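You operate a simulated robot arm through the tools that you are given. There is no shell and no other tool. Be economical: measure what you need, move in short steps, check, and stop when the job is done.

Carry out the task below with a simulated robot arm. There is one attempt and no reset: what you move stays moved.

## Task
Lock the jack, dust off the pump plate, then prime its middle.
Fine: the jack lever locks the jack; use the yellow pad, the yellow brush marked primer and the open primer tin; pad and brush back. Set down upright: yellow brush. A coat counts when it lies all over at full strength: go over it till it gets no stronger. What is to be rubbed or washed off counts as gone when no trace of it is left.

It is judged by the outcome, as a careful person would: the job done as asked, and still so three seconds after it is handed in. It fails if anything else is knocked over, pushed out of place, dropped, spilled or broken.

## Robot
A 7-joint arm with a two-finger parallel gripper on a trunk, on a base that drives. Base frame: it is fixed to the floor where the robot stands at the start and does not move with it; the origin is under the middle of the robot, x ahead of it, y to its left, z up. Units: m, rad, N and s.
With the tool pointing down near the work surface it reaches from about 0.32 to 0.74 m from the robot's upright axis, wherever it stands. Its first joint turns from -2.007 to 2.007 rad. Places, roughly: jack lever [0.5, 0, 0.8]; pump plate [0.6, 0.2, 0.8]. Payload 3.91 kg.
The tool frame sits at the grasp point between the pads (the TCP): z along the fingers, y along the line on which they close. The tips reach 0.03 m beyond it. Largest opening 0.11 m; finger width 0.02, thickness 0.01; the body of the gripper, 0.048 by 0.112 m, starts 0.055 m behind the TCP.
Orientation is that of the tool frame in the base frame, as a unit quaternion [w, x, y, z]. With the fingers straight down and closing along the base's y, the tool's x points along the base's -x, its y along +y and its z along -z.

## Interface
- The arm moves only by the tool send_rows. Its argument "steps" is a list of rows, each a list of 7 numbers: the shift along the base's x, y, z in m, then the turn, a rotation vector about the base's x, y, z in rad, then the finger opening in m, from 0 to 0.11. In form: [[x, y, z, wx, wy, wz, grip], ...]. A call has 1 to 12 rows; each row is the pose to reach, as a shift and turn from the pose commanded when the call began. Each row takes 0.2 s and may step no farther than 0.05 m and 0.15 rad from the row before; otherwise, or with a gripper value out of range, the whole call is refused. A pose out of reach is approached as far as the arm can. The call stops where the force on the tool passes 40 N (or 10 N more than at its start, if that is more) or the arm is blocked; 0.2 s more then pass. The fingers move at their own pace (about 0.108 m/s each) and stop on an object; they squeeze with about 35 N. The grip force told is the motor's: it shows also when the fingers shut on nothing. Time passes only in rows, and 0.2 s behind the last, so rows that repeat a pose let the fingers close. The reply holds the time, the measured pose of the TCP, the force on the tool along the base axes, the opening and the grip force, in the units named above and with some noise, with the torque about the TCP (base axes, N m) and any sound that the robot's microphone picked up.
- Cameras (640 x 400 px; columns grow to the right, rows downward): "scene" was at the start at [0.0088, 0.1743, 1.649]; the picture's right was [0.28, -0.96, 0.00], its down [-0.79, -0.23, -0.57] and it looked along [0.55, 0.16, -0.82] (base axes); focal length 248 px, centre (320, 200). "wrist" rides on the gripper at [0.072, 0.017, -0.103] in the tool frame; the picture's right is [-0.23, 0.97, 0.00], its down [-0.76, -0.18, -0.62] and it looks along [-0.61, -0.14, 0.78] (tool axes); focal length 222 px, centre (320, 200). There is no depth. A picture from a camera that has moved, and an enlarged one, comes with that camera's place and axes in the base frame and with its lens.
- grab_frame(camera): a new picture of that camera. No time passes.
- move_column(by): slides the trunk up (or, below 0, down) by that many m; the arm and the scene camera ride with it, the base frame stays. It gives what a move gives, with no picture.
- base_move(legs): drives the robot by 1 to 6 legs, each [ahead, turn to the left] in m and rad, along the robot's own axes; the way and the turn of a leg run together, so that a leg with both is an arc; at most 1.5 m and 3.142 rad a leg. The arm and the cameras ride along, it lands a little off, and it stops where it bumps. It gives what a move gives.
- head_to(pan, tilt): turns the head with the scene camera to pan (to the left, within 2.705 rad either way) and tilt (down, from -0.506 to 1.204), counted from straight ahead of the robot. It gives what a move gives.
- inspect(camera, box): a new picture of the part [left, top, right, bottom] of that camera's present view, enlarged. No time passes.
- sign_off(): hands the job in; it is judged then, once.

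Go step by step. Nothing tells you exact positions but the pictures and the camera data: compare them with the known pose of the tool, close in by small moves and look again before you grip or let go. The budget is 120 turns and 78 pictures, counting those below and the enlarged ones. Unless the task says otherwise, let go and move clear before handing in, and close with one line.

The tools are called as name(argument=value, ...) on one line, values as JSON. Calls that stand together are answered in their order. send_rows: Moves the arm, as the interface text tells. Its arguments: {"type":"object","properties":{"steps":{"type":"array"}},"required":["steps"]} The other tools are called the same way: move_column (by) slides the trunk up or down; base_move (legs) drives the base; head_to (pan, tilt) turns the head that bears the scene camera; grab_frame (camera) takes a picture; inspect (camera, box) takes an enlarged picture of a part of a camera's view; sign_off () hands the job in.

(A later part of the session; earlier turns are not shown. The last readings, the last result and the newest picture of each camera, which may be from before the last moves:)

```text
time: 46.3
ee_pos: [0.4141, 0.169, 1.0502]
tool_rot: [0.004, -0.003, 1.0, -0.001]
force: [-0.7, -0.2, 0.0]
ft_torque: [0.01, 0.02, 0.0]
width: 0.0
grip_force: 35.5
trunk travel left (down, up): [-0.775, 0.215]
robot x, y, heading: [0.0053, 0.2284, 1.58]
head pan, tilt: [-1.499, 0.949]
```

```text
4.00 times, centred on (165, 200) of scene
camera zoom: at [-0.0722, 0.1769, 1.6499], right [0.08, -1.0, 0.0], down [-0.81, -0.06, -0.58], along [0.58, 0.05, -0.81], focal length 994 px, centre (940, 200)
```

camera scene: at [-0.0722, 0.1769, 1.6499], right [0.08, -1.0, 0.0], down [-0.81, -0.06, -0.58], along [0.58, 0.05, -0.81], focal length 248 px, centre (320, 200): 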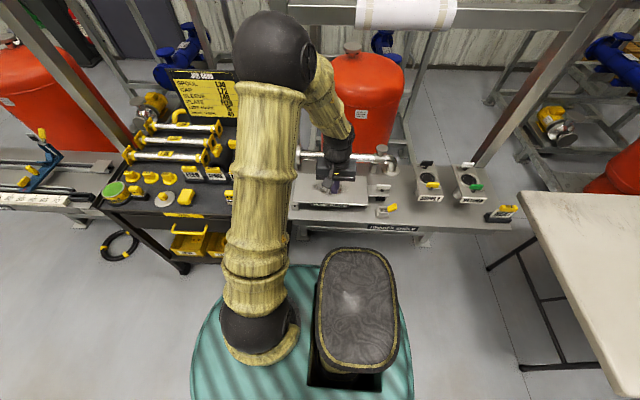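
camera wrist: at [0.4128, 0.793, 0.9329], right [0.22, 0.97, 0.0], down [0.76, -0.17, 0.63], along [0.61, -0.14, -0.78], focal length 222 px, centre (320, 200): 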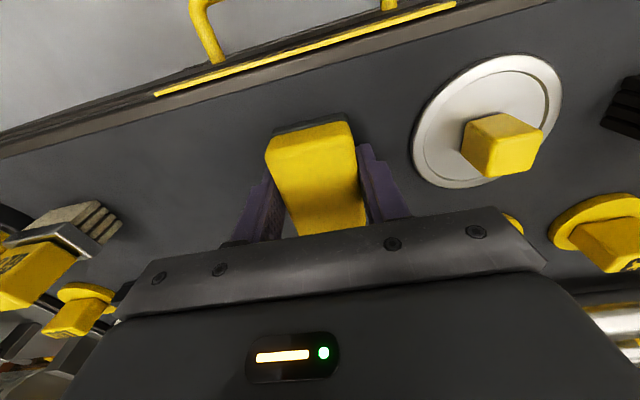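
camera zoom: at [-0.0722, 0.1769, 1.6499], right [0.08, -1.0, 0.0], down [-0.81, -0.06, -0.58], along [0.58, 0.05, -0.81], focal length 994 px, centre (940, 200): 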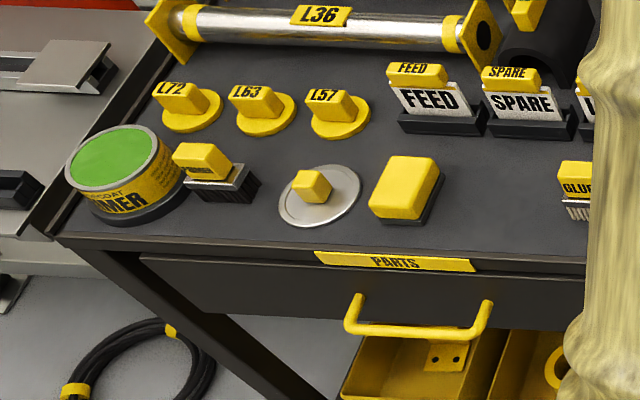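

The pad still sits in its place, undisturbed. I drive back and will grip it lower this time.

base_move(legs=[[0.605, 0]])

send_rows(steps=[[0, 0, 0, 0, 0, 0, 0.07], [0, 0, 0, 0, 0, 0, 0.07], [0, 0, 0, 0, 0, 0, 0.07]])

grab_frame(camera="wrist")

```text
time: 50.2
ee_pos: [0.4079, 0.7742, 1.0491]
tool_rot: [0.003, -0.002, 1.0, -0.001]
force: [0.4, 0.8, 0.5]
ft_torque: [0.0, 0.01, 0.01]
width: 0.0
grip_force: 34.8
trunk travel left (down, up): [-0.775, 0.215]
robot x, y, heading: [0.004, 0.8393, 1.582]
head pan, tilt: [-1.499, 0.949]
```

```text
time: 51.0
ee_pos: [0.4083, 0.774, 1.049]
tool_rot: [0.003, -0.002, 1.0, -0.001]
force: [-0.4, 0.7, -0.5]
ft_torque: [0.01, 0.0, 0.0]
width: 0.0699
grip_force: 0.2
trunk travel left (down, up): [-0.775, 0.215]
robot x, y, heading: [0.0048, 0.8376, 1.581]
head pan, tilt: [-1.499, 0.949]
```

```text
40 pictures are left
camera wrist: at [0.3342, 0.7906, 1.1521], right [0.22, 0.97, 0.0], down [0.76, -0.17, 0.63], along [0.61, -0.14, -0.78], focal length 222 px, centre (320, 200)
```

wrist: 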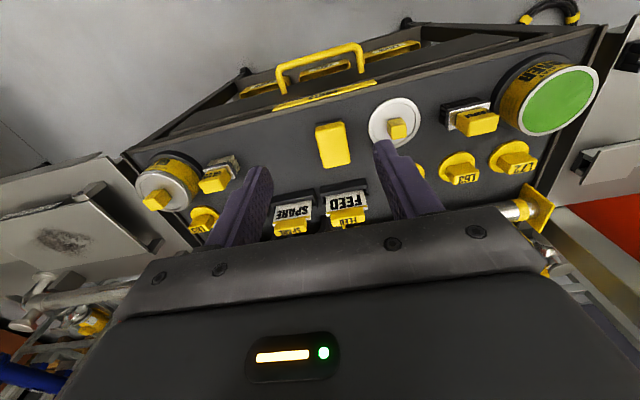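

The base landed at the same spot and the pad is where it was. I descend and grip it lower.

send_rows(steps=[[0.03, 0, -0.03, 0, 0, 0, 0.07], [0.06, 0.001, -0.06, 0, 0, 0, 0.07], [0.079, 0.001, -0.1, 0, 0, 0, 0.07], [0.079, 0.001, -0.15, 0, 0, 0, 0.07], [0.079, 0.001, -0.19, 0, 0, 0, 0.07], [0.079, 0.001, -0.21, 0, 0, 0, 0.07], [0.079, 0.001, -0.217, 0, 0, 0, 0.07], [0.079, 0.001, -0.217, 0, 0, 0, 0.0], [0.079, 0.001, -0.217, 0, 0, 0, 0.0], [0.079, 0.001, -0.217, 0, 0, 0, 0.0], [0.079, 0.001, -0.217, 0, 0, 0, 0.0]])

```text
time: 53.4
ee_pos: [0.4869, 0.7754, 0.8316]
tool_rot: [0.004, -0.002, 1.0, -0.001]
force: [1.0, 0.0, 0.0]
ft_torque: [0.01, -0.03, -0.03]
width: 0.0455
grip_force: 34.9
trunk travel left (down, up): [-0.775, 0.215]
robot x, y, heading: [0.0064, 0.8382, 1.578]
head pan, tilt: [-1.499, 0.949]
```

Held at z 0.8316 with no contact force below. I lift slowly and check the width.

send_rows(steps=[[0, 0, 0.003, 0, 0, 0, 0.0], [0, 0, 0.008, 0, 0, 0, 0.0], [0, 0, 0.015, 0, 0, 0, 0.0], [0, 0, 0.025, 0, 0, 0, 0.0], [0, 0, 0.04, 0, 0, 0, 0.0], [0, 0, 0.055, 0, 0, 0, 0.0], [0, 0, 0.055, 0, 0, 0, 0.0]])

inspect(camera="scene", box=[280, 160, 390, 230])

```text
time: 55.0
ee_pos: [0.487, 0.7741, 0.8877]
tool_rot: [0.003, -0.002, 1.0, 0.0]
force: [0.0, -0.4, -1.0]
ft_torque: [0.03, -0.03, 0.0]
width: 0.0456
grip_force: 34.9
trunk travel left (down, up): [-0.775, 0.215]
robot x, y, heading: [0.0024, 0.8355, 1.576]
head pan, tilt: [-1.499, 0.949]
```

```text
5.71 times, centred on (335, 195) of scene
camera zoom: at [-0.0766, 0.7822, 1.6499], right [0.08, -1.0, 0.0], down [-0.81, -0.06, -0.58], along [0.58, 0.05, -0.81], focal length 1420 px, centre (234, 229)
```

zoom: 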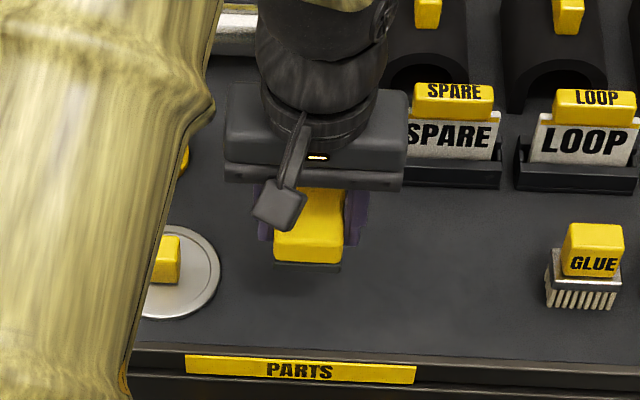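

The pad comes up this time. I lift to travel height smoothly.

send_rows(steps=[[0, 0, 0.02, 0, 0, 0, 0.0], [-0.01, 0, 0.045, 0, 0, 0, 0.0], [-0.02, 0, 0.07, 0, 0, 0, 0.0], [-0.03, 0, 0.095, 0, 0, 0, 0.0], [-0.04, 0, 0.12, 0, 0, 0, 0.0], [-0.05, 0, 0.14, 0, 0, 0, 0.0], [-0.05, 0, 0.14, 0, 0, 0, 0.0]])

```text
time: 56.6
ee_pos: [0.4381, 0.7758, 1.0282]
tool_rot: [0.004, -0.002, 1.0, -0.001]
force: [-0.8, -0.8, -0.5]
ft_torque: [0.0, 0.0, -0.04]
width: 0.0453
grip_force: 34.5
trunk travel left (down, up): [-0.775, 0.215]
robot x, y, heading: [0.0043, 0.8371, 1.577]
head pan, tilt: [-1.499, 0.949]
```

base_move(legs=[[-0.6, 0]])

grab_frame(camera="wrist")

inspect(camera="scene", box=[280, 140, 420, 230])

```text
time: 60.5
ee_pos: [0.4376, 0.1695, 1.0281]
tool_rot: [0.003, 0.003, 1.0, -0.001]
force: [0.0, 0.0, -0.7]
ft_torque: [0.01, 0.01, -0.05]
width: 0.0451
grip_force: 34.9
trunk travel left (down, up): [-0.775, 0.215]
robot x, y, heading: [0.0066, 0.233, 1.57]
head pan, tilt: [-1.499, 0.949]
```

```text
38 pictures are left
camera wrist: at [0.3645, 0.1874, 1.1317], right [0.23, 0.97, 0.0], down [0.76, -0.18, 0.63], along [0.61, -0.15, -0.78], focal length 222 px, centre (320, 200)
```

wrist: 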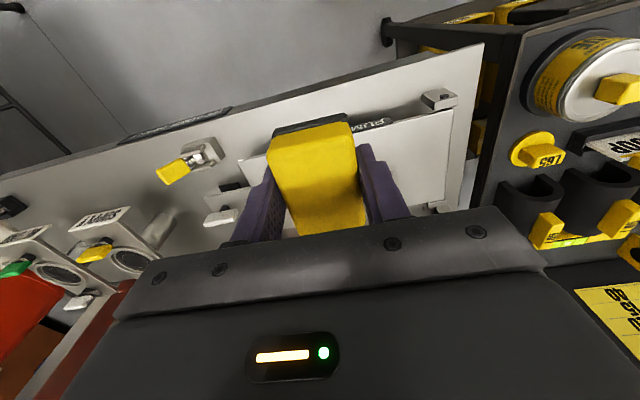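

```text
4.44 times, centred on (350, 185) of scene
camera zoom: at [-0.0764, 0.1817, 1.6499], right [0.07, -1.0, 0.0], down [-0.81, -0.06, -0.58], along [0.58, 0.04, -0.81], focal length 1104 px, centre (187, 267)
```

zoom: 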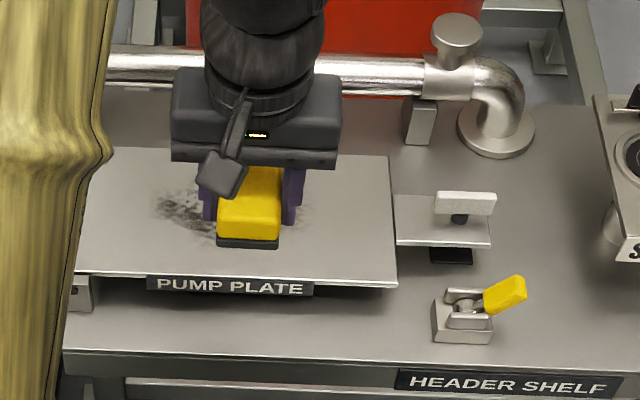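

The pad is well held. The plate spans x 0.49–0.645, y 0.034–0.33, the dust about x 0.52–0.63, y 0.11–0.26. I go above the dust's far-left part and descend in small steps to feel contact.

send_rows(steps=[[0.03, 0.02, -0.02, 0, 0, 0, 0.0], [0.06, 0.04, -0.04, 0, 0, 0, 0.0], [0.09, 0.06, -0.06, 0, 0, 0, 0.0], [0.11, 0.08, -0.08, 0, 0, 0, 0.0], [0.11, 0.085, -0.11, 0, 0, 0, 0.0], [0.11, 0.085, -0.13, 0, 0, 0, 0.0], [0.11, 0.085, -0.136, 0, 0, 0, 0.0], [0.11, 0.085, -0.14, 0, 0, 0, 0.0], [0.11, 0.085, -0.14, 0, 0, 0, 0.0]])

```text
time: 62.5
ee_pos: [0.5483, 0.2555, 0.889]
tool_rot: [0.003, 0.004, 1.0, 0.0]
force: [0.4, -0.2, -0.6]
ft_torque: [0.02, 0.02, 0.0]
width: 0.0452
grip_force: 34.9
trunk travel left (down, up): [-0.775, 0.215]
robot x, y, heading: [0.0045, 0.2356, 1.567]
head pan, tilt: [-1.499, 0.949]
```

send_rows(steps=[[0, 0, -0.002, 0, 0, 0, 0.0], [0, 0, -0.004, 0, 0, 0, 0.0], [0, 0, -0.006, 0, 0, 0, 0.0], [0, 0, -0.007, 0, 0, 0, 0.0], [0, 0, -0.007, 0, 0, 0, 0.0]])

```text
time: 63.7
ee_pos: [0.548, 0.255, 0.882]
tool_rot: [0.004, 0.004, 1.0, -0.001]
force: [0.7, 0.4, -0.1]
ft_torque: [-0.02, -0.02, 0.03]
width: 0.0456
grip_force: 34.9
trunk travel left (down, up): [-0.775, 0.215]
robot x, y, heading: [0.0055, 0.2367, 1.566]
head pan, tilt: [-1.499, 0.949]
```

send_rows(steps=[[0, 0, -0.001, 0, 0, 0, 0.0], [0, 0, -0.002, 0, 0, 0, 0.0], [0, 0, -0.003, 0, 0, 0, 0.0], [0, 0, -0.004, 0, 0, 0, 0.0], [0, 0, -0.005, 0, 0, 0, 0.0], [0, 0, -0.005, 0, 0, 0, 0.0]])

inspect(camera="scene", box=[280, 140, 420, 230])

```text
time: 65.1
ee_pos: [0.5489, 0.2555, 0.8769]
tool_rot: [0.003, 0.004, 1.0, -0.002]
force: [0.0, 0.0, -0.4]
ft_torque: [-0.01, -0.01, -0.02]
width: 0.0455
grip_force: 34.7
trunk travel left (down, up): [-0.775, 0.215]
robot x, y, heading: [0.0074, 0.2336, 1.566]
head pan, tilt: [-1.499, 0.949]
```

```text
4.44 times, centred on (350, 185) of scene
camera zoom: at [-0.0763, 0.1823, 1.6499], right [0.07, -1.0, 0.0], down [-0.81, -0.06, -0.58], along [0.58, 0.04, -0.81], focal length 1104 px, centre (187, 267)
```

zoom: 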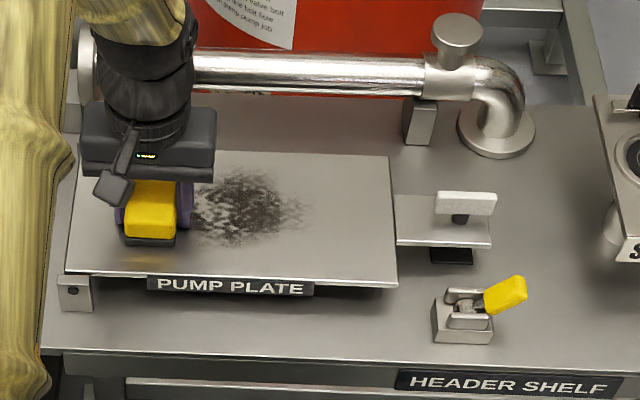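

Still slightly above the plate; continue down.

send_rows(steps=[[0, 0, -0.002, 0, 0, 0, 0.0], [0, 0, -0.004, 0, 0, 0, 0.0], [0, 0, -0.006, 0, 0, 0, 0.0], [0, 0, -0.008, 0, 0, 0, 0.0], [0, 0, -0.008, 0, 0, 0, 0.0]])

```text
time: 66.1
ee_pos: [0.5498, 0.2554, 0.876]
tool_rot: [0.008, 0.003, 1.0, 0.0]
force: [-4.1, 0.6, 18.2]
ft_torque: [0.31, 0.46, 0.02]
width: 0.0453
grip_force: 34.8
trunk travel left (down, up): [-0.775, 0.215]
robot x, y, heading: [0.0071, 0.2327, 1.566]
head pan, tilt: [-1.499, 0.949]
stopped in row 4: the force on the tool passed its limit at 44 N (the readings are from after the stop); the commanded pose is now the measured one
```

Contact at about TCP z 0.875. With light pressure I wipe in strokes along x, stepping along -y.

send_rows(steps=[[0.02, 0, 0.0005, 0, 0, 0, 0.0], [0.055, 0, 0.0005, 0, 0, 0, 0.0], [0.055, -0.022, 0.0005, 0, 0, 0, 0.0], [0.025, -0.022, 0.0005, 0, 0, 0, 0.0], [-0.015, -0.022, 0.0005, 0, 0, 0, 0.0], [-0.015, -0.044, 0.0005, 0, 0, 0, 0.0], [0.02, -0.044, 0.0005, 0, 0, 0, 0.0], [0.055, -0.044, 0.0005, 0, 0, 0, 0.0], [0.055, -0.066, 0.0005, 0, 0, 0, 0.0], [0.02, -0.066, 0.0005, 0, 0, 0, 0.0], [-0.015, -0.066, 0.0005, 0, 0, 0, 0.0]])

inspect(camera="scene", box=[280, 140, 420, 230])

```text
time: 68.5
ee_pos: [0.5336, 0.1893, 0.8754]
tool_rot: [0.009, 0.002, 1.0, -0.001]
force: [2.0, -0.5, 21.9]
ft_torque: [0.16, 0.22, 0.01]
width: 0.0455
grip_force: 35.1
trunk travel left (down, up): [-0.775, 0.215]
robot x, y, heading: [0.0052, 0.2357, 1.566]
head pan, tilt: [-1.499, 0.949]
```

```text
4.44 times, centred on (350, 185) of scene
camera zoom: at [-0.0781, 0.1821, 1.65], right [0.07, -1.0, 0.0], down [-0.81, -0.06, -0.58], along [0.58, 0.04, -0.81], focal length 1104 px, centre (187, 267)
```

zoom: 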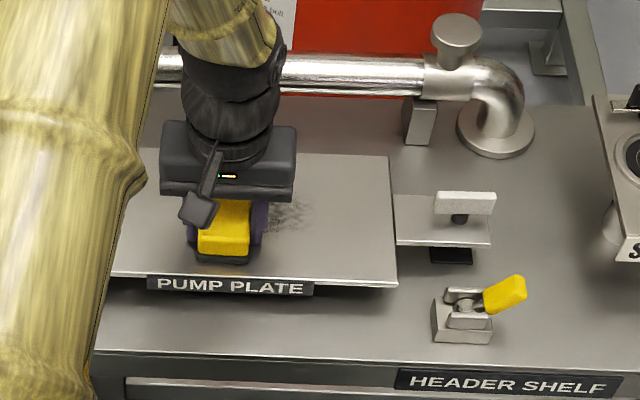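

Wiping works: dust vanishes behind the pad. I continue across the rest.

send_rows(steps=[[0, -0.022, 0, 0, 0, 0, 0.0], [0.035, -0.022, 0, 0, 0, 0, 0.0], [0.07, -0.022, 0, 0, 0, 0, 0.0], [0.07, -0.044, 0, 0, 0, 0, 0.0], [0.035, -0.044, 0, 0, 0, 0, 0.0], [0, -0.044, 0, 0, 0, 0, 0.0], [0, -0.066, 0, 0, 0, 0, 0.0], [0.035, -0.066, 0, 0, 0, 0, 0.0], [0.07, -0.066, 0, 0, 0, 0, 0.0], [0.07, -0.088, 0, 0, 0, 0, 0.0], [0.035, -0.088, 0, 0, 0, 0, 0.0], [0, -0.088, 0, 0, 0, 0, 0.0]])

```text
time: 70.4
ee_pos: [0.5835, 0.1238, 0.8761]
tool_rot: [0.008, 0.003, 1.0, -0.001]
force: [1.2, 2.2, 11.7]
ft_torque: [0.29, 0.16, 0.01]
width: 0.0455
grip_force: 35.4
trunk travel left (down, up): [-0.775, 0.215]
robot x, y, heading: [0.0052, 0.2353, 1.565]
head pan, tilt: [-1.499, 0.949]
stopped in row 9: the force on the tool passed its limit at 116 N (the readings are from after the stop); the commanded pose is now the measured one
```

A sudden force peak stopped the stroke; I look before going on.

inspect(camera="scene", box=[280, 140, 420, 230])

grab_frame(camera="wrist")

```text
4.44 times, centred on (350, 185) of scene
camera zoom: at [-0.0781, 0.1827, 1.6495], right [0.07, -1.0, 0.0], down [-0.81, -0.06, -0.58], along [0.58, 0.04, -0.81], focal length 1104 px, centre (187, 267)
```

zoom: 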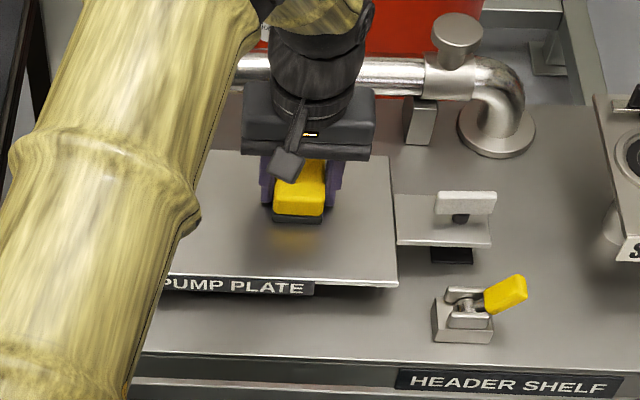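

```text
33 pictures are left
camera wrist: at [0.5084, 0.1407, 0.9774], right [0.23, 0.97, 0.0], down [0.75, -0.18, 0.64], along [0.62, -0.15, -0.77], focal length 222 px, centre (320, 200)
```

wrist: 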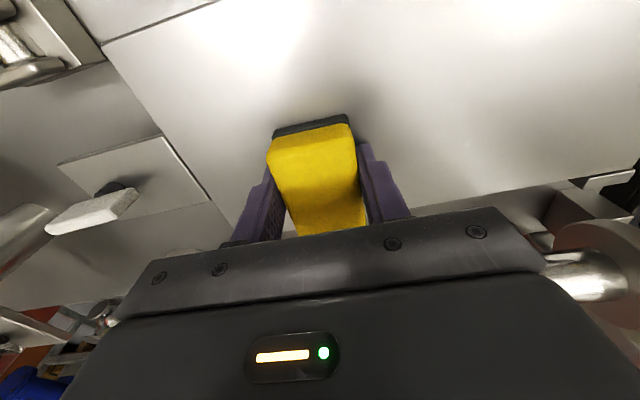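

Nothing is displaced and the pad is well held; likely a stick-slip of the hard edge. I continue with a bit less pressure over the last strip.

send_rows(steps=[[0, 0, 0.001, 0, 0, 0, 0.0], [0.018, -0.003, 0.001, 0, 0, 0, 0.0], [0.018, -0.02, 0.001, 0, 0, 0, 0.0], [-0.01, -0.02, 0.001, 0, 0, 0, 0.0], [-0.04, -0.02, 0.001, 0, 0, 0, 0.0], [-0.055, -0.015, 0.001, 0, 0, 0, 0.0], [-0.055, 0.01, 0.001, 0, 0, 0, 0.0], [-0.055, 0.05, 0.001, 0, 0, 0, 0.0], [-0.055, 0.09, 0.001, 0, 0, 0, 0.0]])

```text
time: 72.4
ee_pos: [0.5271, 0.2124, 0.8759]
tool_rot: [0.007, 0.003, 1.0, -0.002]
force: [-0.9, -5.5, 27.8]
ft_torque: [0.44, 0.17, 0.34]
width: 0.0453
grip_force: 34.4
trunk travel left (down, up): [-0.775, 0.215]
robot x, y, heading: [0.0101, 0.2366, 1.562]
head pan, tilt: [-1.499, 0.949]
```

I lift and inspect the plate for traces.

send_rows(steps=[[0, 0, 0.02, 0, 0, 0, 0.0], [-0.03, 0.02, 0.05, 0, 0, 0, 0.0], [-0.06, 0.04, 0.08, 0, 0, 0, 0.0], [-0.09, 0.07, 0.1, 0, 0, 0, 0.0], [-0.12, 0.1, 0.12, 0, 0, 0, 0.0], [-0.12, 0.1, 0.12, 0, 0, 0, 0.0]])

inspect(camera="scene", box=[290, 155, 380, 212])

grab_frame(camera="wrist")

```text
time: 73.8
ee_pos: [0.4067, 0.3148, 0.9954]
tool_rot: [0.006, 0.003, 1.0, -0.001]
force: [0.4, 0.5, 0.2]
ft_torque: [0.02, -0.04, -0.01]
width: 0.0452
grip_force: 35.1
trunk travel left (down, up): [-0.775, 0.215]
robot x, y, heading: [0.0082, 0.2371, 1.565]
head pan, tilt: [-1.499, 0.949]
```

```text
7.02 times, centred on (335, 184) of scene
camera zoom: at [-0.0755, 0.1817, 1.65], right [0.07, -1.0, 0.0], down [-0.81, -0.06, -0.58], along [0.58, 0.04, -0.81], focal length 1744 px, centre (215, 316)
```

zoom: 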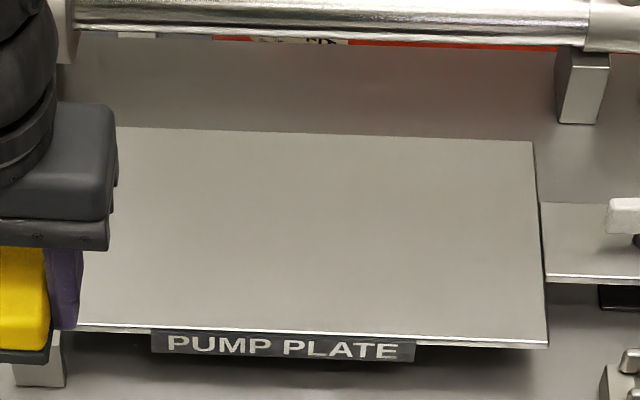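

```text
31 pictures are left
camera wrist: at [0.333, 0.3314, 1.0985], right [0.23, 0.97, 0.0], down [0.75, -0.18, 0.63], along [0.61, -0.15, -0.78], focal length 222 px, centre (320, 200)
```

wrist: 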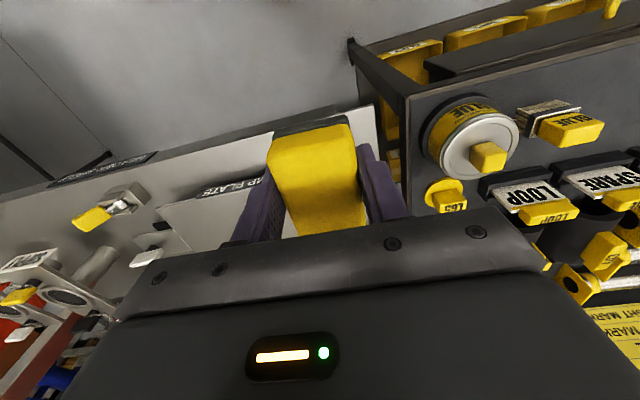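

The plate is clean. Now bring the pad back to the cart.

send_rows(steps=[[0, -0.04, 0.03, 0, 0, 0, 0.0], [0, -0.08, 0.04, 0, 0, 0, 0.0], [0.01, -0.12, 0.04, 0, 0, 0, 0.0], [0.02, -0.142, 0.04, 0, 0, 0, 0.0], [0.02, -0.142, 0.04, 0, 0, 0, 0.0]])

base_move(legs=[[0.592, 0.01]])

grab_frame(camera="scene")

```text
time: 75.0
ee_pos: [0.4279, 0.1709, 1.0341]
tool_rot: [0.007, 0.003, 1.0, -0.001]
force: [-0.4, 0.7, -0.7]
ft_torque: [0.0, -0.02, -0.01]
width: 0.0454
grip_force: 35.0
trunk travel left (down, up): [-0.775, 0.215]
robot x, y, heading: [0.0032, 0.2372, 1.57]
head pan, tilt: [-1.499, 0.949]
```

```text
time: 78.8
ee_pos: [0.4252, 0.7634, 1.0338]
tool_rot: [0.006, -0.003, 1.0, 0.0]
force: [0.1, 0.1, -0.3]
ft_torque: [0.03, 0.02, -0.02]
width: 0.0451
grip_force: 34.7
trunk travel left (down, up): [-0.775, 0.215]
robot x, y, heading: [0.0031, 0.8197, 1.58]
head pan, tilt: [-1.499, 0.949]
```

```text
30 pictures are left
camera scene: at [-0.0776, 0.7661, 1.65], right [0.08, -1.0, 0.0], down [-0.81, -0.07, -0.58], along [0.58, 0.05, -0.81], focal length 248 px, centre (320, 200)
```

scene: 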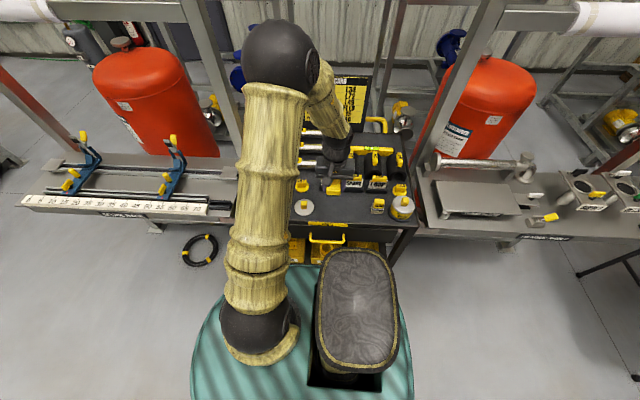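

Now set the pad down where it was, at (0.487, 0.775), feeling for contact.

send_rows(steps=[[0.03, 0.01, -0.03, 0, 0, 0, 0.0], [0.06, 0.0115, -0.06, 0, 0, 0, 0.0], [0.062, 0.0115, -0.1, 0, 0, 0, 0.0], [0.062, 0.0115, -0.14, 0, 0, 0, 0.0], [0.062, 0.0115, -0.17, 0, 0, 0, 0.0], [0.062, 0.0115, -0.19, 0, 0, 0, 0.0], [0.062, 0.0115, -0.197, 0, 0, 0, 0.0], [0.062, 0.0115, -0.199, 0, 0, 0, 0.0], [0.062, 0.0115, -0.201, 0, 0, 0, 0.0], [0.062, 0.0115, -0.203, 0, 0, 0, 0.0], [0.062, 0.0115, -0.203, 0, 0, 0, 0.0]])

```text
time: 81.2
ee_pos: [0.4878, 0.7733, 0.8308]
tool_rot: [0.005, -0.003, 1.0, -0.001]
force: [0.1, -0.1, -0.9]
ft_torque: [0.02, -0.02, 0.02]
width: 0.0453
grip_force: 35.0
trunk travel left (down, up): [-0.775, 0.215]
robot x, y, heading: [0.0039, 0.8218, 1.582]
head pan, tilt: [-1.499, 0.949]
```

send_rows(steps=[[0, 0, -0.001, 0, 0, 0, 0.0], [0, 0, -0.002, 0, 0, 0, 0.0], [0, 0, -0.003, 0, 0, 0, 0.0], [0, 0, -0.003, 0, 0, 0, 0.0]])

```text
time: 82.2
ee_pos: [0.4879, 0.7741, 0.8294]
tool_rot: [0.008, -0.003, 1.0, -0.001]
force: [0.7, 1.4, 25.8]
ft_torque: [0.71, 0.32, -0.14]
width: 0.0456
grip_force: 35.2
trunk travel left (down, up): [-0.775, 0.215]
robot x, y, heading: [0.0015, 0.8218, 1.586]
head pan, tilt: [-1.499, 0.949]
```

Contact. I open, rise clear and check the pad.

send_rows(steps=[[0, 0, 0.001, 0, 0, 0, 0.065], [0, 0, 0.001, 0, 0, 0, 0.065], [0, 0, 0.02, 0, 0, 0, 0.065], [0, 0, 0.06, 0, 0, 0, 0.065], [-0.02, 0.01, 0.1, 0, 0, 0, 0.065], [-0.04, 0.03, 0.13, 0, 0, 0, 0.065], [-0.04, 0.07, 0.13, 0, 0, 0, 0.065], [-0.04, 0.11, 0.13, 0, 0, 0, 0.065], [-0.04, 0.11, 0.13, 0, 0, 0, 0.065]])

grab_frame(camera="wrist")

```text
time: 84.2
ee_pos: [0.4482, 0.8829, 0.957]
tool_rot: [0.006, -0.003, 1.0, -0.001]
force: [-0.8, 0.0, 0.2]
ft_torque: [0.0, 0.02, -0.01]
width: 0.065
grip_force: 0.1
trunk travel left (down, up): [-0.775, 0.215]
robot x, y, heading: [0.0012, 0.8194, 1.582]
head pan, tilt: [-1.499, 0.949]
```

```text
29 pictures are left
camera wrist: at [0.3731, 0.9002, 1.0609], right [0.22, 0.98, 0.0], down [0.76, -0.17, 0.63], along [0.62, -0.14, -0.78], focal length 222 px, centre (320, 200)
```

wrist: 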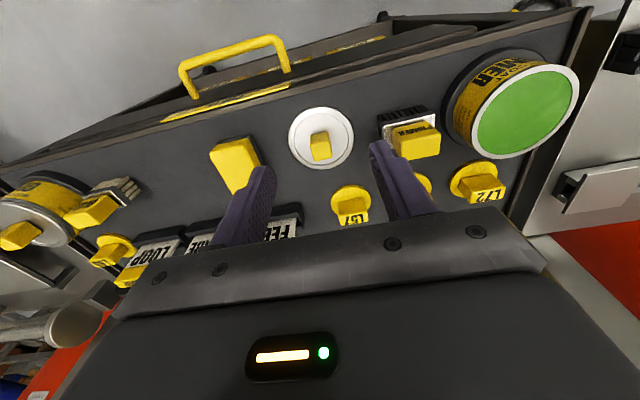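

The pad is back in place. Next I turn the tool 90° so the fingers close along x (more clearance from the tin) and hover over the primer brush.

send_rows(steps=[[0.003, 0.01, 0.01, 0, 0, 0.145, 0.065], [0.006, 0.02, 0.02, 0, 0, 0.29, 0.065], [0.01, 0.03, 0.02, 0, 0, 0.435, 0.065], [0.014, 0.04, 0.02, 0, 0, 0.58, 0.065], [0.018, 0.05, 0.02, 0, 0, 0.725, 0.065], [0.022, 0.06, 0.02, 0, 0, 0.87, 0.065], [0.026, 0.07, 0.02, 0, 0, 1.015, 0.065], [0.03, 0.08, 0.02, 0, 0, 1.16, 0.065], [0.034, 0.085, 0.02, 0, 0, 1.305, 0.065], [0.037, 0.09, 0.02, 0, 0, 1.45, 0.065], [0.038, 0.092, 0.02, 0, 0, 1.571, 0.065], [0.038, 0.092, 0.0, 0, 0, 1.571, 0.065]])

grab_frame(camera="wrist")

inspect(camera="scene", box=[240, 150, 370, 230])

```text
time: 86.8
ee_pos: [0.4849, 0.9769, 0.9564]
tool_rot: [-0.005, 0.71, -0.704, -0.003]
force: [0.3, -0.8, 0.7]
ft_torque: [-0.01, -0.01, -0.01]
width: 0.0652
grip_force: 0.0
trunk travel left (down, up): [-0.775, 0.215]
robot x, y, heading: [0.0027, 0.8199, 1.582]
head pan, tilt: [-1.499, 0.949]
```

```text
28 pictures are left
camera wrist: at [0.4679, 0.9034, 1.0595], right [-0.98, 0.22, 0.0], down [0.17, 0.76, 0.63], along [0.14, 0.62, -0.78], focal length 222 px, centre (320, 200)
```

wrist: 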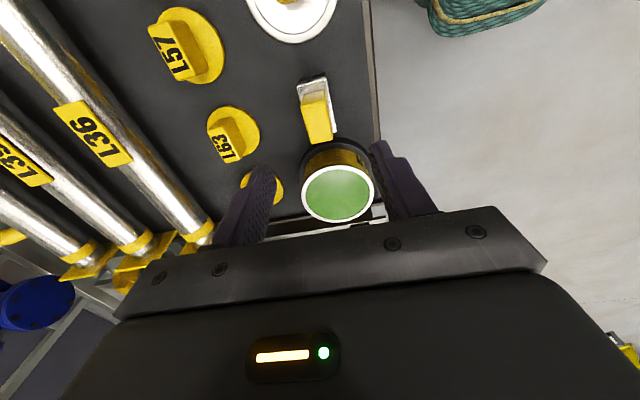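

```text
4.92 times, centred on (305, 190) of scene
camera zoom: at [-0.0769, 0.766, 1.65], right [0.08, -1.0, 0.0], down [-0.81, -0.07, -0.58], along [0.58, 0.05, -0.81], focal length 1223 px, centre (394, 249)
```

zoom: 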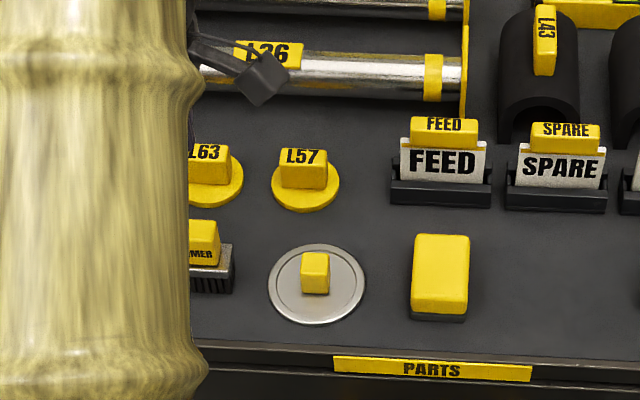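

Brush handle at about (0.486, 0.973). I descend with the fingers either side in x.

send_rows(steps=[[0.001, -0.003, -0.03, 0, 0, 0, 0.06], [0.001, -0.003, -0.06, 0, 0, 0, 0.06], [0.001, -0.003, -0.08, 0, 0, 0, 0.06], [0.001, -0.003, -0.086, 0, 0, 0, 0.06], [0.001, -0.003, -0.09, 0, 0, 0, 0.06], [0.001, -0.003, -0.09, 0, 0, 0, 0.06]])

grab_frame(camera="wrist")

```text
time: 88.2
ee_pos: [0.4871, 0.9714, 0.8651]
tool_rot: [-0.005, 0.709, -0.705, -0.004]
force: [-0.7, 0.1, 0.5]
ft_torque: [-0.01, -0.02, 0.01]
width: 0.0599
grip_force: 0.0
trunk travel left (down, up): [-0.775, 0.215]
robot x, y, heading: [0.0001, 0.8233, 1.572]
head pan, tilt: [-1.499, 0.949]
```

```text
26 pictures are left
camera wrist: at [0.4699, 0.8982, 0.9694], right [-0.98, 0.22, 0.0], down [0.17, 0.76, 0.63], along [0.14, 0.62, -0.77], focal length 222 px, centre (320, 200)
```

wrist: 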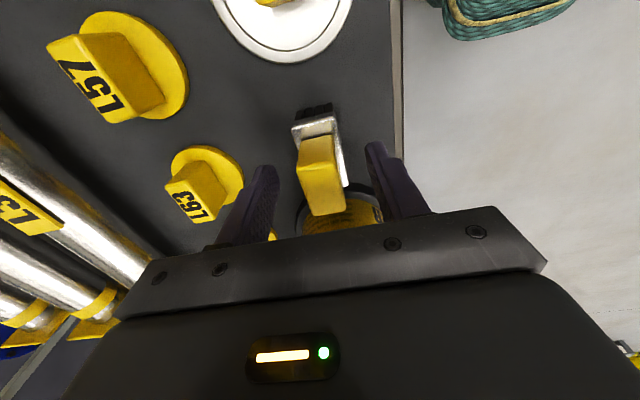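

Well centered. I close on the handle and lift slightly.

send_rows(steps=[[0, 0, 0, 0, 0, 0, 0.0], [0, 0, 0, 0, 0, 0, 0.0], [0, 0, 0, 0, 0, 0, 0.0], [0, 0, 0.003, 0, 0, 0, 0.0], [0, 0, 0.01, 0, 0, 0, 0.0], [0, 0, 0.025, 0, 0, 0, 0.0], [0, 0, 0.04, 0, 0, 0, 0.0], [0, 0, 0.06, 0, 0, 0, 0.0], [0, 0, 0.08, 0, 0, 0, 0.0], [0, 0, 0.08, 0, 0, 0, 0.0]])

grab_frame(camera="wrist")

```text
time: 90.4
ee_pos: [0.4873, 0.9709, 0.9485]
tool_rot: [-0.004, 0.71, -0.704, -0.002]
force: [0.3, 1.4, -1.2]
ft_torque: [-0.02, -0.01, 0.03]
width: 0.0213
grip_force: 34.2
trunk travel left (down, up): [-0.775, 0.215]
robot x, y, heading: [0.0036, 0.8202, 1.579]
head pan, tilt: [-1.499, 0.949]
```

```text
25 pictures are left
camera wrist: at [0.4699, 0.8974, 1.0506], right [-0.98, 0.22, 0.0], down [0.17, 0.76, 0.63], along [0.14, 0.62, -0.78], focal length 222 px, centre (320, 200)
```

wrist: 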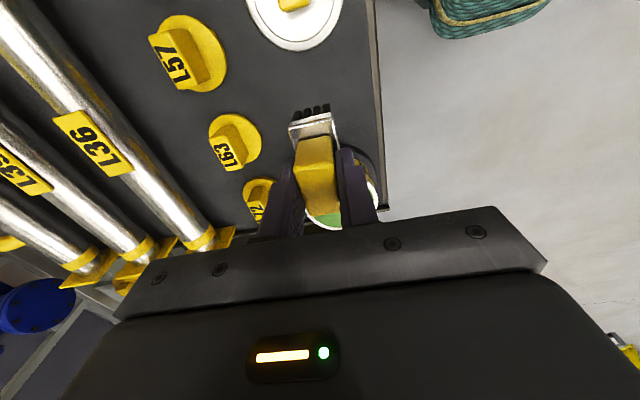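

Brush held. I move over the tin's centre (0.481, 1.065), staying above the rim, and check before dipping.

send_rows(steps=[[-0.002, 0.03, 0.015, 0, 0, 0, 0.0], [-0.004, 0.06, 0.015, 0, 0, 0, 0.0], [-0.006, 0.094, 0.01, 0, 0, 0, 0.0], [-0.006, 0.094, -0.01, 0, 0, 0, 0.0], [-0.006, 0.094, -0.01, 0, 0, 0, 0.0]])

grab_frame(camera="wrist")

head_to(pan=-1.0, tilt=0.95)

grab_frame(camera="scene")

```text
time: 91.6
ee_pos: [0.4823, 1.0671, 0.9373]
tool_rot: [-0.005, 0.71, -0.705, -0.003]
force: [-0.3, -1.0, -1.0]
ft_torque: [0.01, 0.03, 0.01]
width: 0.0212
grip_force: 35.0
trunk travel left (down, up): [-0.775, 0.215]
robot x, y, heading: [0.0037, 0.8158, 1.58]
head pan, tilt: [-1.499, 0.949]
```

```text
24 pictures are left
camera wrist: at [0.4645, 0.993, 1.0406], right [-0.98, 0.22, 0.0], down [0.17, 0.76, 0.63], along [0.14, 0.62, -0.78], focal length 222 px, centre (320, 200)
```

wrist: 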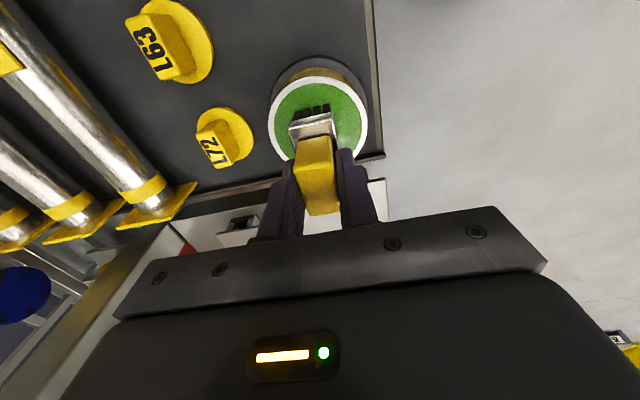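

```text
time: 92.6
ee_pos: [0.4812, 1.0658, 0.9389]
tool_rot: [-0.005, 0.709, -0.705, -0.003]
force: [0.2, -0.6, -1.0]
ft_torque: [0.02, 0.01, 0.01]
width: 0.0214
grip_force: 34.6
trunk travel left (down, up): [-0.775, 0.215]
robot x, y, heading: [0.0051, 0.8249, 1.583]
head pan, tilt: [-1.0, 0.949]
```

```text
23 pictures are left
camera scene: at [-0.0891, 0.7996, 1.6499], right [0.55, -0.84, 0.0], down [-0.68, -0.45, -0.58], along [0.49, 0.32, -0.81], focal length 248 px, centre (320, 200)
```

scene: 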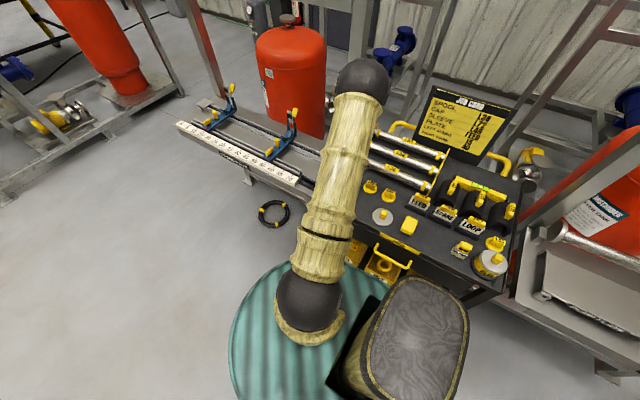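

The tin's centre lies near y 1.058; I shift 7 mm back and dip the bristles slowly about 2 cm below the rim.

send_rows(steps=[[0, -0.007, 0, 0, 0, 0, 0.0], [0, -0.007, -0.01, 0, 0, 0, 0.0], [0, -0.007, -0.02, 0, 0, 0, 0.0], [0, -0.007, -0.03, 0, 0, 0, 0.0], [0, -0.007, -0.036, 0, 0, 0, 0.0], [0, -0.007, -0.036, 0, 0, 0, 0.0], [0, -0.007, -0.036, 0, 0, 0, 0.0]])

grab_frame(camera="wrist")

```text
time: 93.5
ee_pos: [0.4826, 1.0601, 0.9211]
tool_rot: [-0.01, 0.709, -0.705, -0.001]
force: [-5.5, -2.9, 25.8]
ft_torque: [-0.26, 0.67, 0.03]
width: 0.0217
grip_force: 34.9
trunk travel left (down, up): [-0.775, 0.215]
robot x, y, heading: [0.004, 0.8187, 1.581]
head pan, tilt: [-1.0, 0.949]
stopped in row 4: the force on the tool passed its limit at 50 N (the readings are from after the stop); the commanded pose is now the measured one
```

```text
22 pictures are left
camera wrist: at [0.4645, 0.986, 1.0231], right [-0.98, 0.22, -0.01], down [0.16, 0.75, 0.64], along [0.15, 0.62, -0.77], focal length 222 px, centre (320, 200)
```

wrist: 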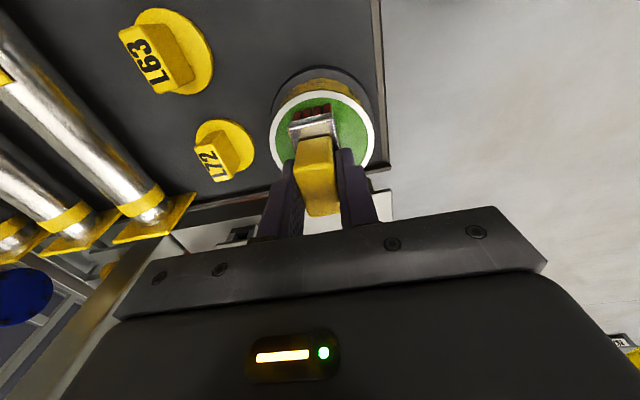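

The bristles touched the primer surface and are loaded (they turned reddish). I lift straight up and check.

send_rows(steps=[[0, 0, 0.003, 0, 0, 0, 0.0], [0, 0, 0.015, 0, 0, 0, 0.0], [0, 0, 0.035, 0, 0, 0, 0.0], [0, 0, 0.06, 0, 0, 0, 0.0], [0, -0.01, 0.09, 0, 0, 0, 0.0], [-0.01, -0.03, 0.11, 0, 0, 0, 0.0], [-0.02, -0.06, 0.12, 0, 0, 0, 0.0], [-0.03, -0.1, 0.12, 0, 0, 0, 0.0], [-0.04, -0.14, 0.12, 0, 0, 0, 0.0], [-0.04, -0.18, 0.12, 0, 0, 0, 0.0], [-0.04, -0.18, 0.12, 0, 0, 0, 0.0]])

inspect(camera="wrist", box=[200, 60, 440, 220])

```text
time: 95.9
ee_pos: [0.445, 0.8813, 1.0375]
tool_rot: [-0.008, 0.709, -0.705, -0.001]
force: [-0.3, 1.0, -1.3]
ft_torque: [-0.03, 0.0, 0.0]
width: 0.0212
grip_force: 34.7
trunk travel left (down, up): [-0.775, 0.215]
robot x, y, heading: [-0.0012, 0.8199, 1.58]
head pan, tilt: [-1.0, 0.949]
```

```text
2.50 times, centred on (320, 140) of wrist
camera zoom: at [0.4263, 0.8067, 1.1394], right [-0.98, 0.22, -0.01], down [0.17, 0.75, 0.64], along [0.14, 0.62, -0.77], focal length 555 px, centre (320, 350)
```

zoom: 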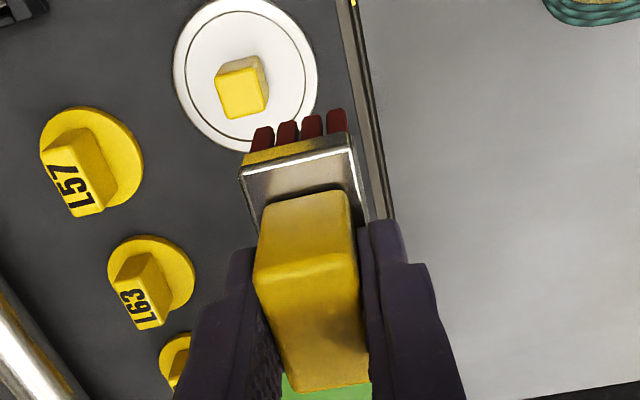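

The brush is loaded. Drive back to the plate and turn the head to view it.

base_move(legs=[[-0.6, -0.008]])

head_to(pan=-1.5, tilt=0.95)

```text
time: 99.8
ee_pos: [0.449, 0.2772, 1.037]
tool_rot: [-0.009, 0.709, -0.705, -0.002]
force: [0.3, 0.0, -1.2]
ft_torque: [-0.01, -0.02, -0.03]
width: 0.0211
grip_force: 35.6
trunk travel left (down, up): [-0.775, 0.215]
robot x, y, heading: [0.0108, 0.2179, 1.578]
head pan, tilt: [-1.0, 0.949]
```

```text
time: 100.8
ee_pos: [0.4499, 0.2775, 1.0364]
tool_rot: [-0.009, 0.709, -0.705, -0.001]
force: [-0.3, 1.0, -0.8]
ft_torque: [-0.02, 0.03, -0.02]
width: 0.0212
grip_force: 34.7
trunk travel left (down, up): [-0.775, 0.215]
robot x, y, heading: [0.0074, 0.2156, 1.579]
head pan, tilt: [-1.499, 0.949]
```

I bring the brush over the middle's left end and go down in small steps until contact (expected near TCP z 0.91).

send_rows(steps=[[0.03, -0.02, -0.02, 0, 0, 0, 0.0], [0.06, -0.04, -0.04, 0, 0, 0, 0.0], [0.09, -0.05, -0.06, 0, 0, 0, 0.0], [0.095, -0.05, -0.09, 0, 0, 0, 0.0], [0.095, -0.05, -0.11, 0, 0, 0, 0.0], [0.095, -0.05, -0.119, 0, 0, 0, 0.0], [0.095, -0.05, -0.122, 0, 0, 0, 0.0], [0.095, -0.05, -0.124, 0, 0, 0, 0.0], [0.095, -0.05, -0.126, 0, 0, 0, 0.0], [0.095, -0.05, -0.126, 0, 0, 0, 0.0]])

```text
time: 103.0
ee_pos: [0.5444, 0.227, 0.9119]
tool_rot: [-0.008, 0.708, -0.706, -0.001]
force: [-0.4, -0.8, 5.8]
ft_torque: [-0.01, 0.17, -0.01]
width: 0.0212
grip_force: 35.2
trunk travel left (down, up): [-0.775, 0.215]
robot x, y, heading: [0.0096, 0.2137, 1.58]
head pan, tilt: [-1.499, 0.949]
```

Light contact (6 N). I stroke along x and step across the middle.

send_rows(steps=[[-0.01, 0, -0.0008, 0, 0, 0, 0.0], [0.02, 0, -0.0008, 0, 0, 0, 0.0], [0.055, 0, -0.0008, 0, 0, 0, 0.0], [0.055, -0.025, -0.0008, 0, 0, 0, 0.0], [0.02, -0.025, -0.0008, 0, 0, 0, 0.0], [-0.01, -0.025, -0.0008, 0, 0, 0, 0.0], [-0.01, -0.05, -0.0008, 0, 0, 0, 0.0], [0.02, -0.05, -0.0008, 0, 0, 0, 0.0], [0.055, -0.05, -0.0008, 0, 0, 0, 0.0]])

inspect(camera="scene", box=[290, 155, 380, 212])

```text
time: 105.0
ee_pos: [0.5997, 0.1761, 0.9121]
tool_rot: [-0.008, 0.708, -0.706, -0.001]
force: [-4.2, -1.0, 13.1]
ft_torque: [-0.04, 0.39, -0.01]
width: 0.0217
grip_force: 35.0
trunk travel left (down, up): [-0.775, 0.215]
robot x, y, heading: [0.0092, 0.2163, 1.579]
head pan, tilt: [-1.499, 0.949]
```

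```text
7.02 times, centred on (335, 184) of scene
camera zoom: at [-0.0747, 0.1633, 1.6499], right [0.08, -1.0, 0.0], down [-0.81, -0.06, -0.58], along [0.58, 0.05, -0.81], focal length 1744 px, centre (215, 316)
```

zoom: 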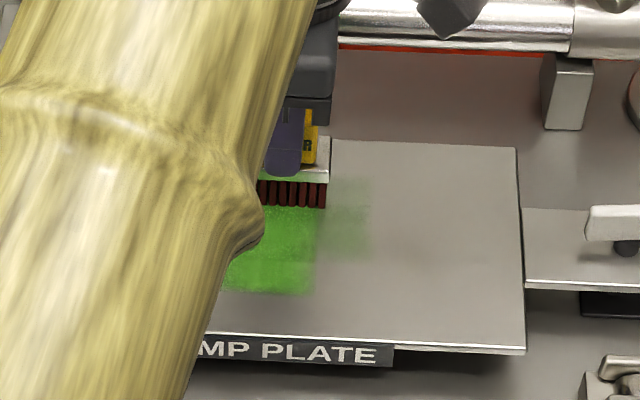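

It paints green, building up with passes. I continue to the right side of the middle and back over.

send_rows(steps=[[0, -0.023, 0, 0, 0, 0, 0.0], [-0.035, -0.023, 0, 0, 0, 0, 0.0], [-0.065, -0.023, 0, 0, 0, 0, 0.0], [-0.065, -0.046, 0, 0, 0, 0, 0.0], [-0.035, -0.046, 0, 0, 0, 0, 0.0], [0, -0.046, 0, 0, 0, 0, 0.0], [0, -0.023, 0, 0, 0, 0, 0.0], [-0.035, -0.023, 0, 0, 0, 0, 0.0], [-0.065, -0.023, 0, 0, 0, 0, 0.0], [-0.065, 0, 0, 0, 0, 0, 0.0], [-0.035, 0, 0, 0, 0, 0, 0.0], [0, 0, 0, 0, 0, 0, 0.0]])

send_rows(steps=[[0, 0.025, 0, 0, 0, 0, 0.0], [-0.035, 0.025, 0, 0, 0, 0, 0.0], [-0.065, 0.025, 0, 0, 0, 0, 0.0], [-0.065, 0.05, 0, 0, 0, 0, 0.0], [-0.035, 0.05, 0, 0, 0, 0, 0.0], [0, 0.05, 0, 0, 0, 0, 0.0], [-0.02, 0.05, 0.02, 0, 0, 0, 0.0], [-0.06, 0.06, 0.04, 0, 0, 0, 0.0], [-0.1, 0.08, 0.06, 0, 0, 0, 0.0], [-0.14, 0.1, 0.07, 0, 0, 0, 0.0], [-0.16, 0.14, 0.08, 0, 0, 0, 0.0], [-0.16, 0.14, 0.08, 0, 0, 0, 0.0]])

inspect(camera="scene", box=[280, 155, 370, 212])

```text
time: 107.5
ee_pos: [0.597, 0.1772, 0.9115]
tool_rot: [-0.009, 0.709, -0.705, -0.001]
force: [-2.8, -0.3, 17.1]
ft_torque: [-0.02, 0.45, 0.0]
width: 0.0215
grip_force: 35.3
trunk travel left (down, up): [-0.775, 0.215]
robot x, y, heading: [0.01, 0.2157, 1.577]
head pan, tilt: [-1.499, 0.949]
```

```text
time: 110.2
ee_pos: [0.4389, 0.3155, 0.9908]
tool_rot: [-0.008, 0.709, -0.705, -0.002]
force: [0.1, -1.0, -1.0]
ft_torque: [-0.01, 0.04, 0.0]
width: 0.0213
grip_force: 35.4
trunk travel left (down, up): [-0.775, 0.215]
robot x, y, heading: [0.0077, 0.2148, 1.573]
head pan, tilt: [-1.499, 0.949]
```

```text
7.02 times, centred on (325, 184) of scene
camera zoom: at [-0.072, 0.1625, 1.6499], right [0.08, -1.0, 0.0], down [-0.81, -0.06, -0.58], along [0.58, 0.05, -0.81], focal length 1744 px, centre (285, 316)
```

zoom: 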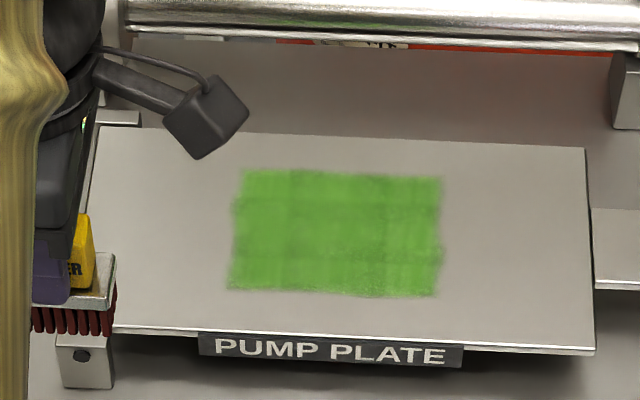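

The middle shows a well-bounded green patch (about y 0.125–0.24), still a bit uneven. I go over it again, reaching a little past its edges.

send_rows(steps=[[0.03, -0.02, 0, 0, 0, 0, 0.0], [0.06, -0.04, -0.02, 0, 0, 0, 0.0], [0.085, -0.06, -0.05, 0, 0, 0, 0.0], [0.085, -0.07, -0.075, 0, 0, 0, 0.0], [0.085, -0.07, -0.08, 0, 0, 0, 0.0], [0.12, -0.07, -0.08, 0, 0, 0, 0.0], [0.155, -0.07, -0.08, 0, 0, 0, 0.0], [0.175, -0.07, -0.08, 0, 0, 0, 0.0], [0.175, -0.095, -0.08, 0, 0, 0, 0.0], [0.145, -0.095, -0.08, 0, 0, 0, 0.0], [0.115, -0.095, -0.08, 0, 0, 0, 0.0], [0.085, -0.095, -0.08, 0, 0, 0, 0.0]])

send_rows(steps=[[0, -0.025, 0, 0, 0, 0, 0.0], [0.03, -0.025, 0, 0, 0, 0, 0.0], [0.06, -0.025, 0, 0, 0, 0, 0.0], [0.09, -0.025, 0, 0, 0, 0, 0.0], [0.09, -0.05, 0, 0, 0, 0, 0.0], [0.06, -0.05, 0, 0, 0, 0, 0.0], [0.03, -0.05, 0, 0, 0, 0, 0.0], [0, -0.05, 0, 0, 0, 0, 0.0], [0, -0.075, 0, 0, 0, 0, 0.0], [0.03, -0.075, 0, 0, 0, 0, 0.0], [0.06, -0.075, 0, 0, 0, 0, 0.0], [0.09, -0.075, 0, 0, 0, 0, 0.0]])

send_rows(steps=[[0, -0.02, 0, 0, 0, 0, 0.0], [-0.03, -0.02, 0, 0, 0, 0, 0.0], [-0.06, -0.02, 0, 0, 0, 0, 0.0], [-0.09, -0.02, 0, 0, 0, 0, 0.0], [-0.09, 0.01, 0.02, 0, 0, 0, 0.0], [-0.11, 0.05, 0.03, 0, 0, 0, 0.0], [-0.14, 0.09, 0.04, 0, 0, 0, 0.0], [-0.16, 0.13, 0.06, 0, 0, 0, 0.0], [-0.17, 0.17, 0.08, 0, 0, 0, 0.0], [-0.17, 0.19, 0.08, 0, 0, 0, 0.0]])

inspect(camera="scene", box=[280, 155, 370, 212])

```text
time: 112.8
ee_pos: [0.5216, 0.2202, 0.9114]
tool_rot: [-0.009, 0.709, -0.705, -0.001]
force: [-0.3, 0.9, 10.8]
ft_torque: [0.07, 0.18, 0.01]
width: 0.0214
grip_force: 35.2
trunk travel left (down, up): [-0.775, 0.215]
robot x, y, heading: [0.0078, 0.2157, 1.578]
head pan, tilt: [-1.499, 0.949]
```

```text
time: 115.3
ee_pos: [0.6137, 0.1451, 0.9101]
tool_rot: [-0.009, 0.709, -0.705, -0.002]
force: [-0.4, 0.8, 5.6]
ft_torque: [0.02, 0.06, 0.01]
width: 0.021
grip_force: 34.8
trunk travel left (down, up): [-0.775, 0.215]
robot x, y, heading: [0.004, 0.2168, 1.574]
head pan, tilt: [-1.499, 0.949]
```

```text
refused: row 7 steps farther than a row can; nothing moved
```

```text
7.02 times, centred on (325, 184) of scene
camera zoom: at [-0.0732, 0.1636, 1.6498], right [0.08, -1.0, 0.0], down [-0.81, -0.06, -0.58], along [0.58, 0.05, -0.81], focal length 1744 px, centre (285, 316)
```

zoom: 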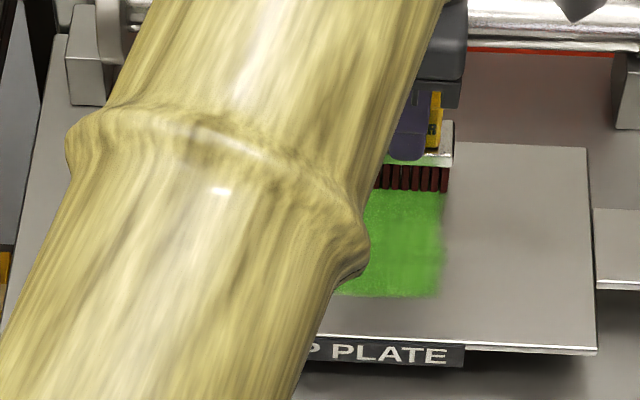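

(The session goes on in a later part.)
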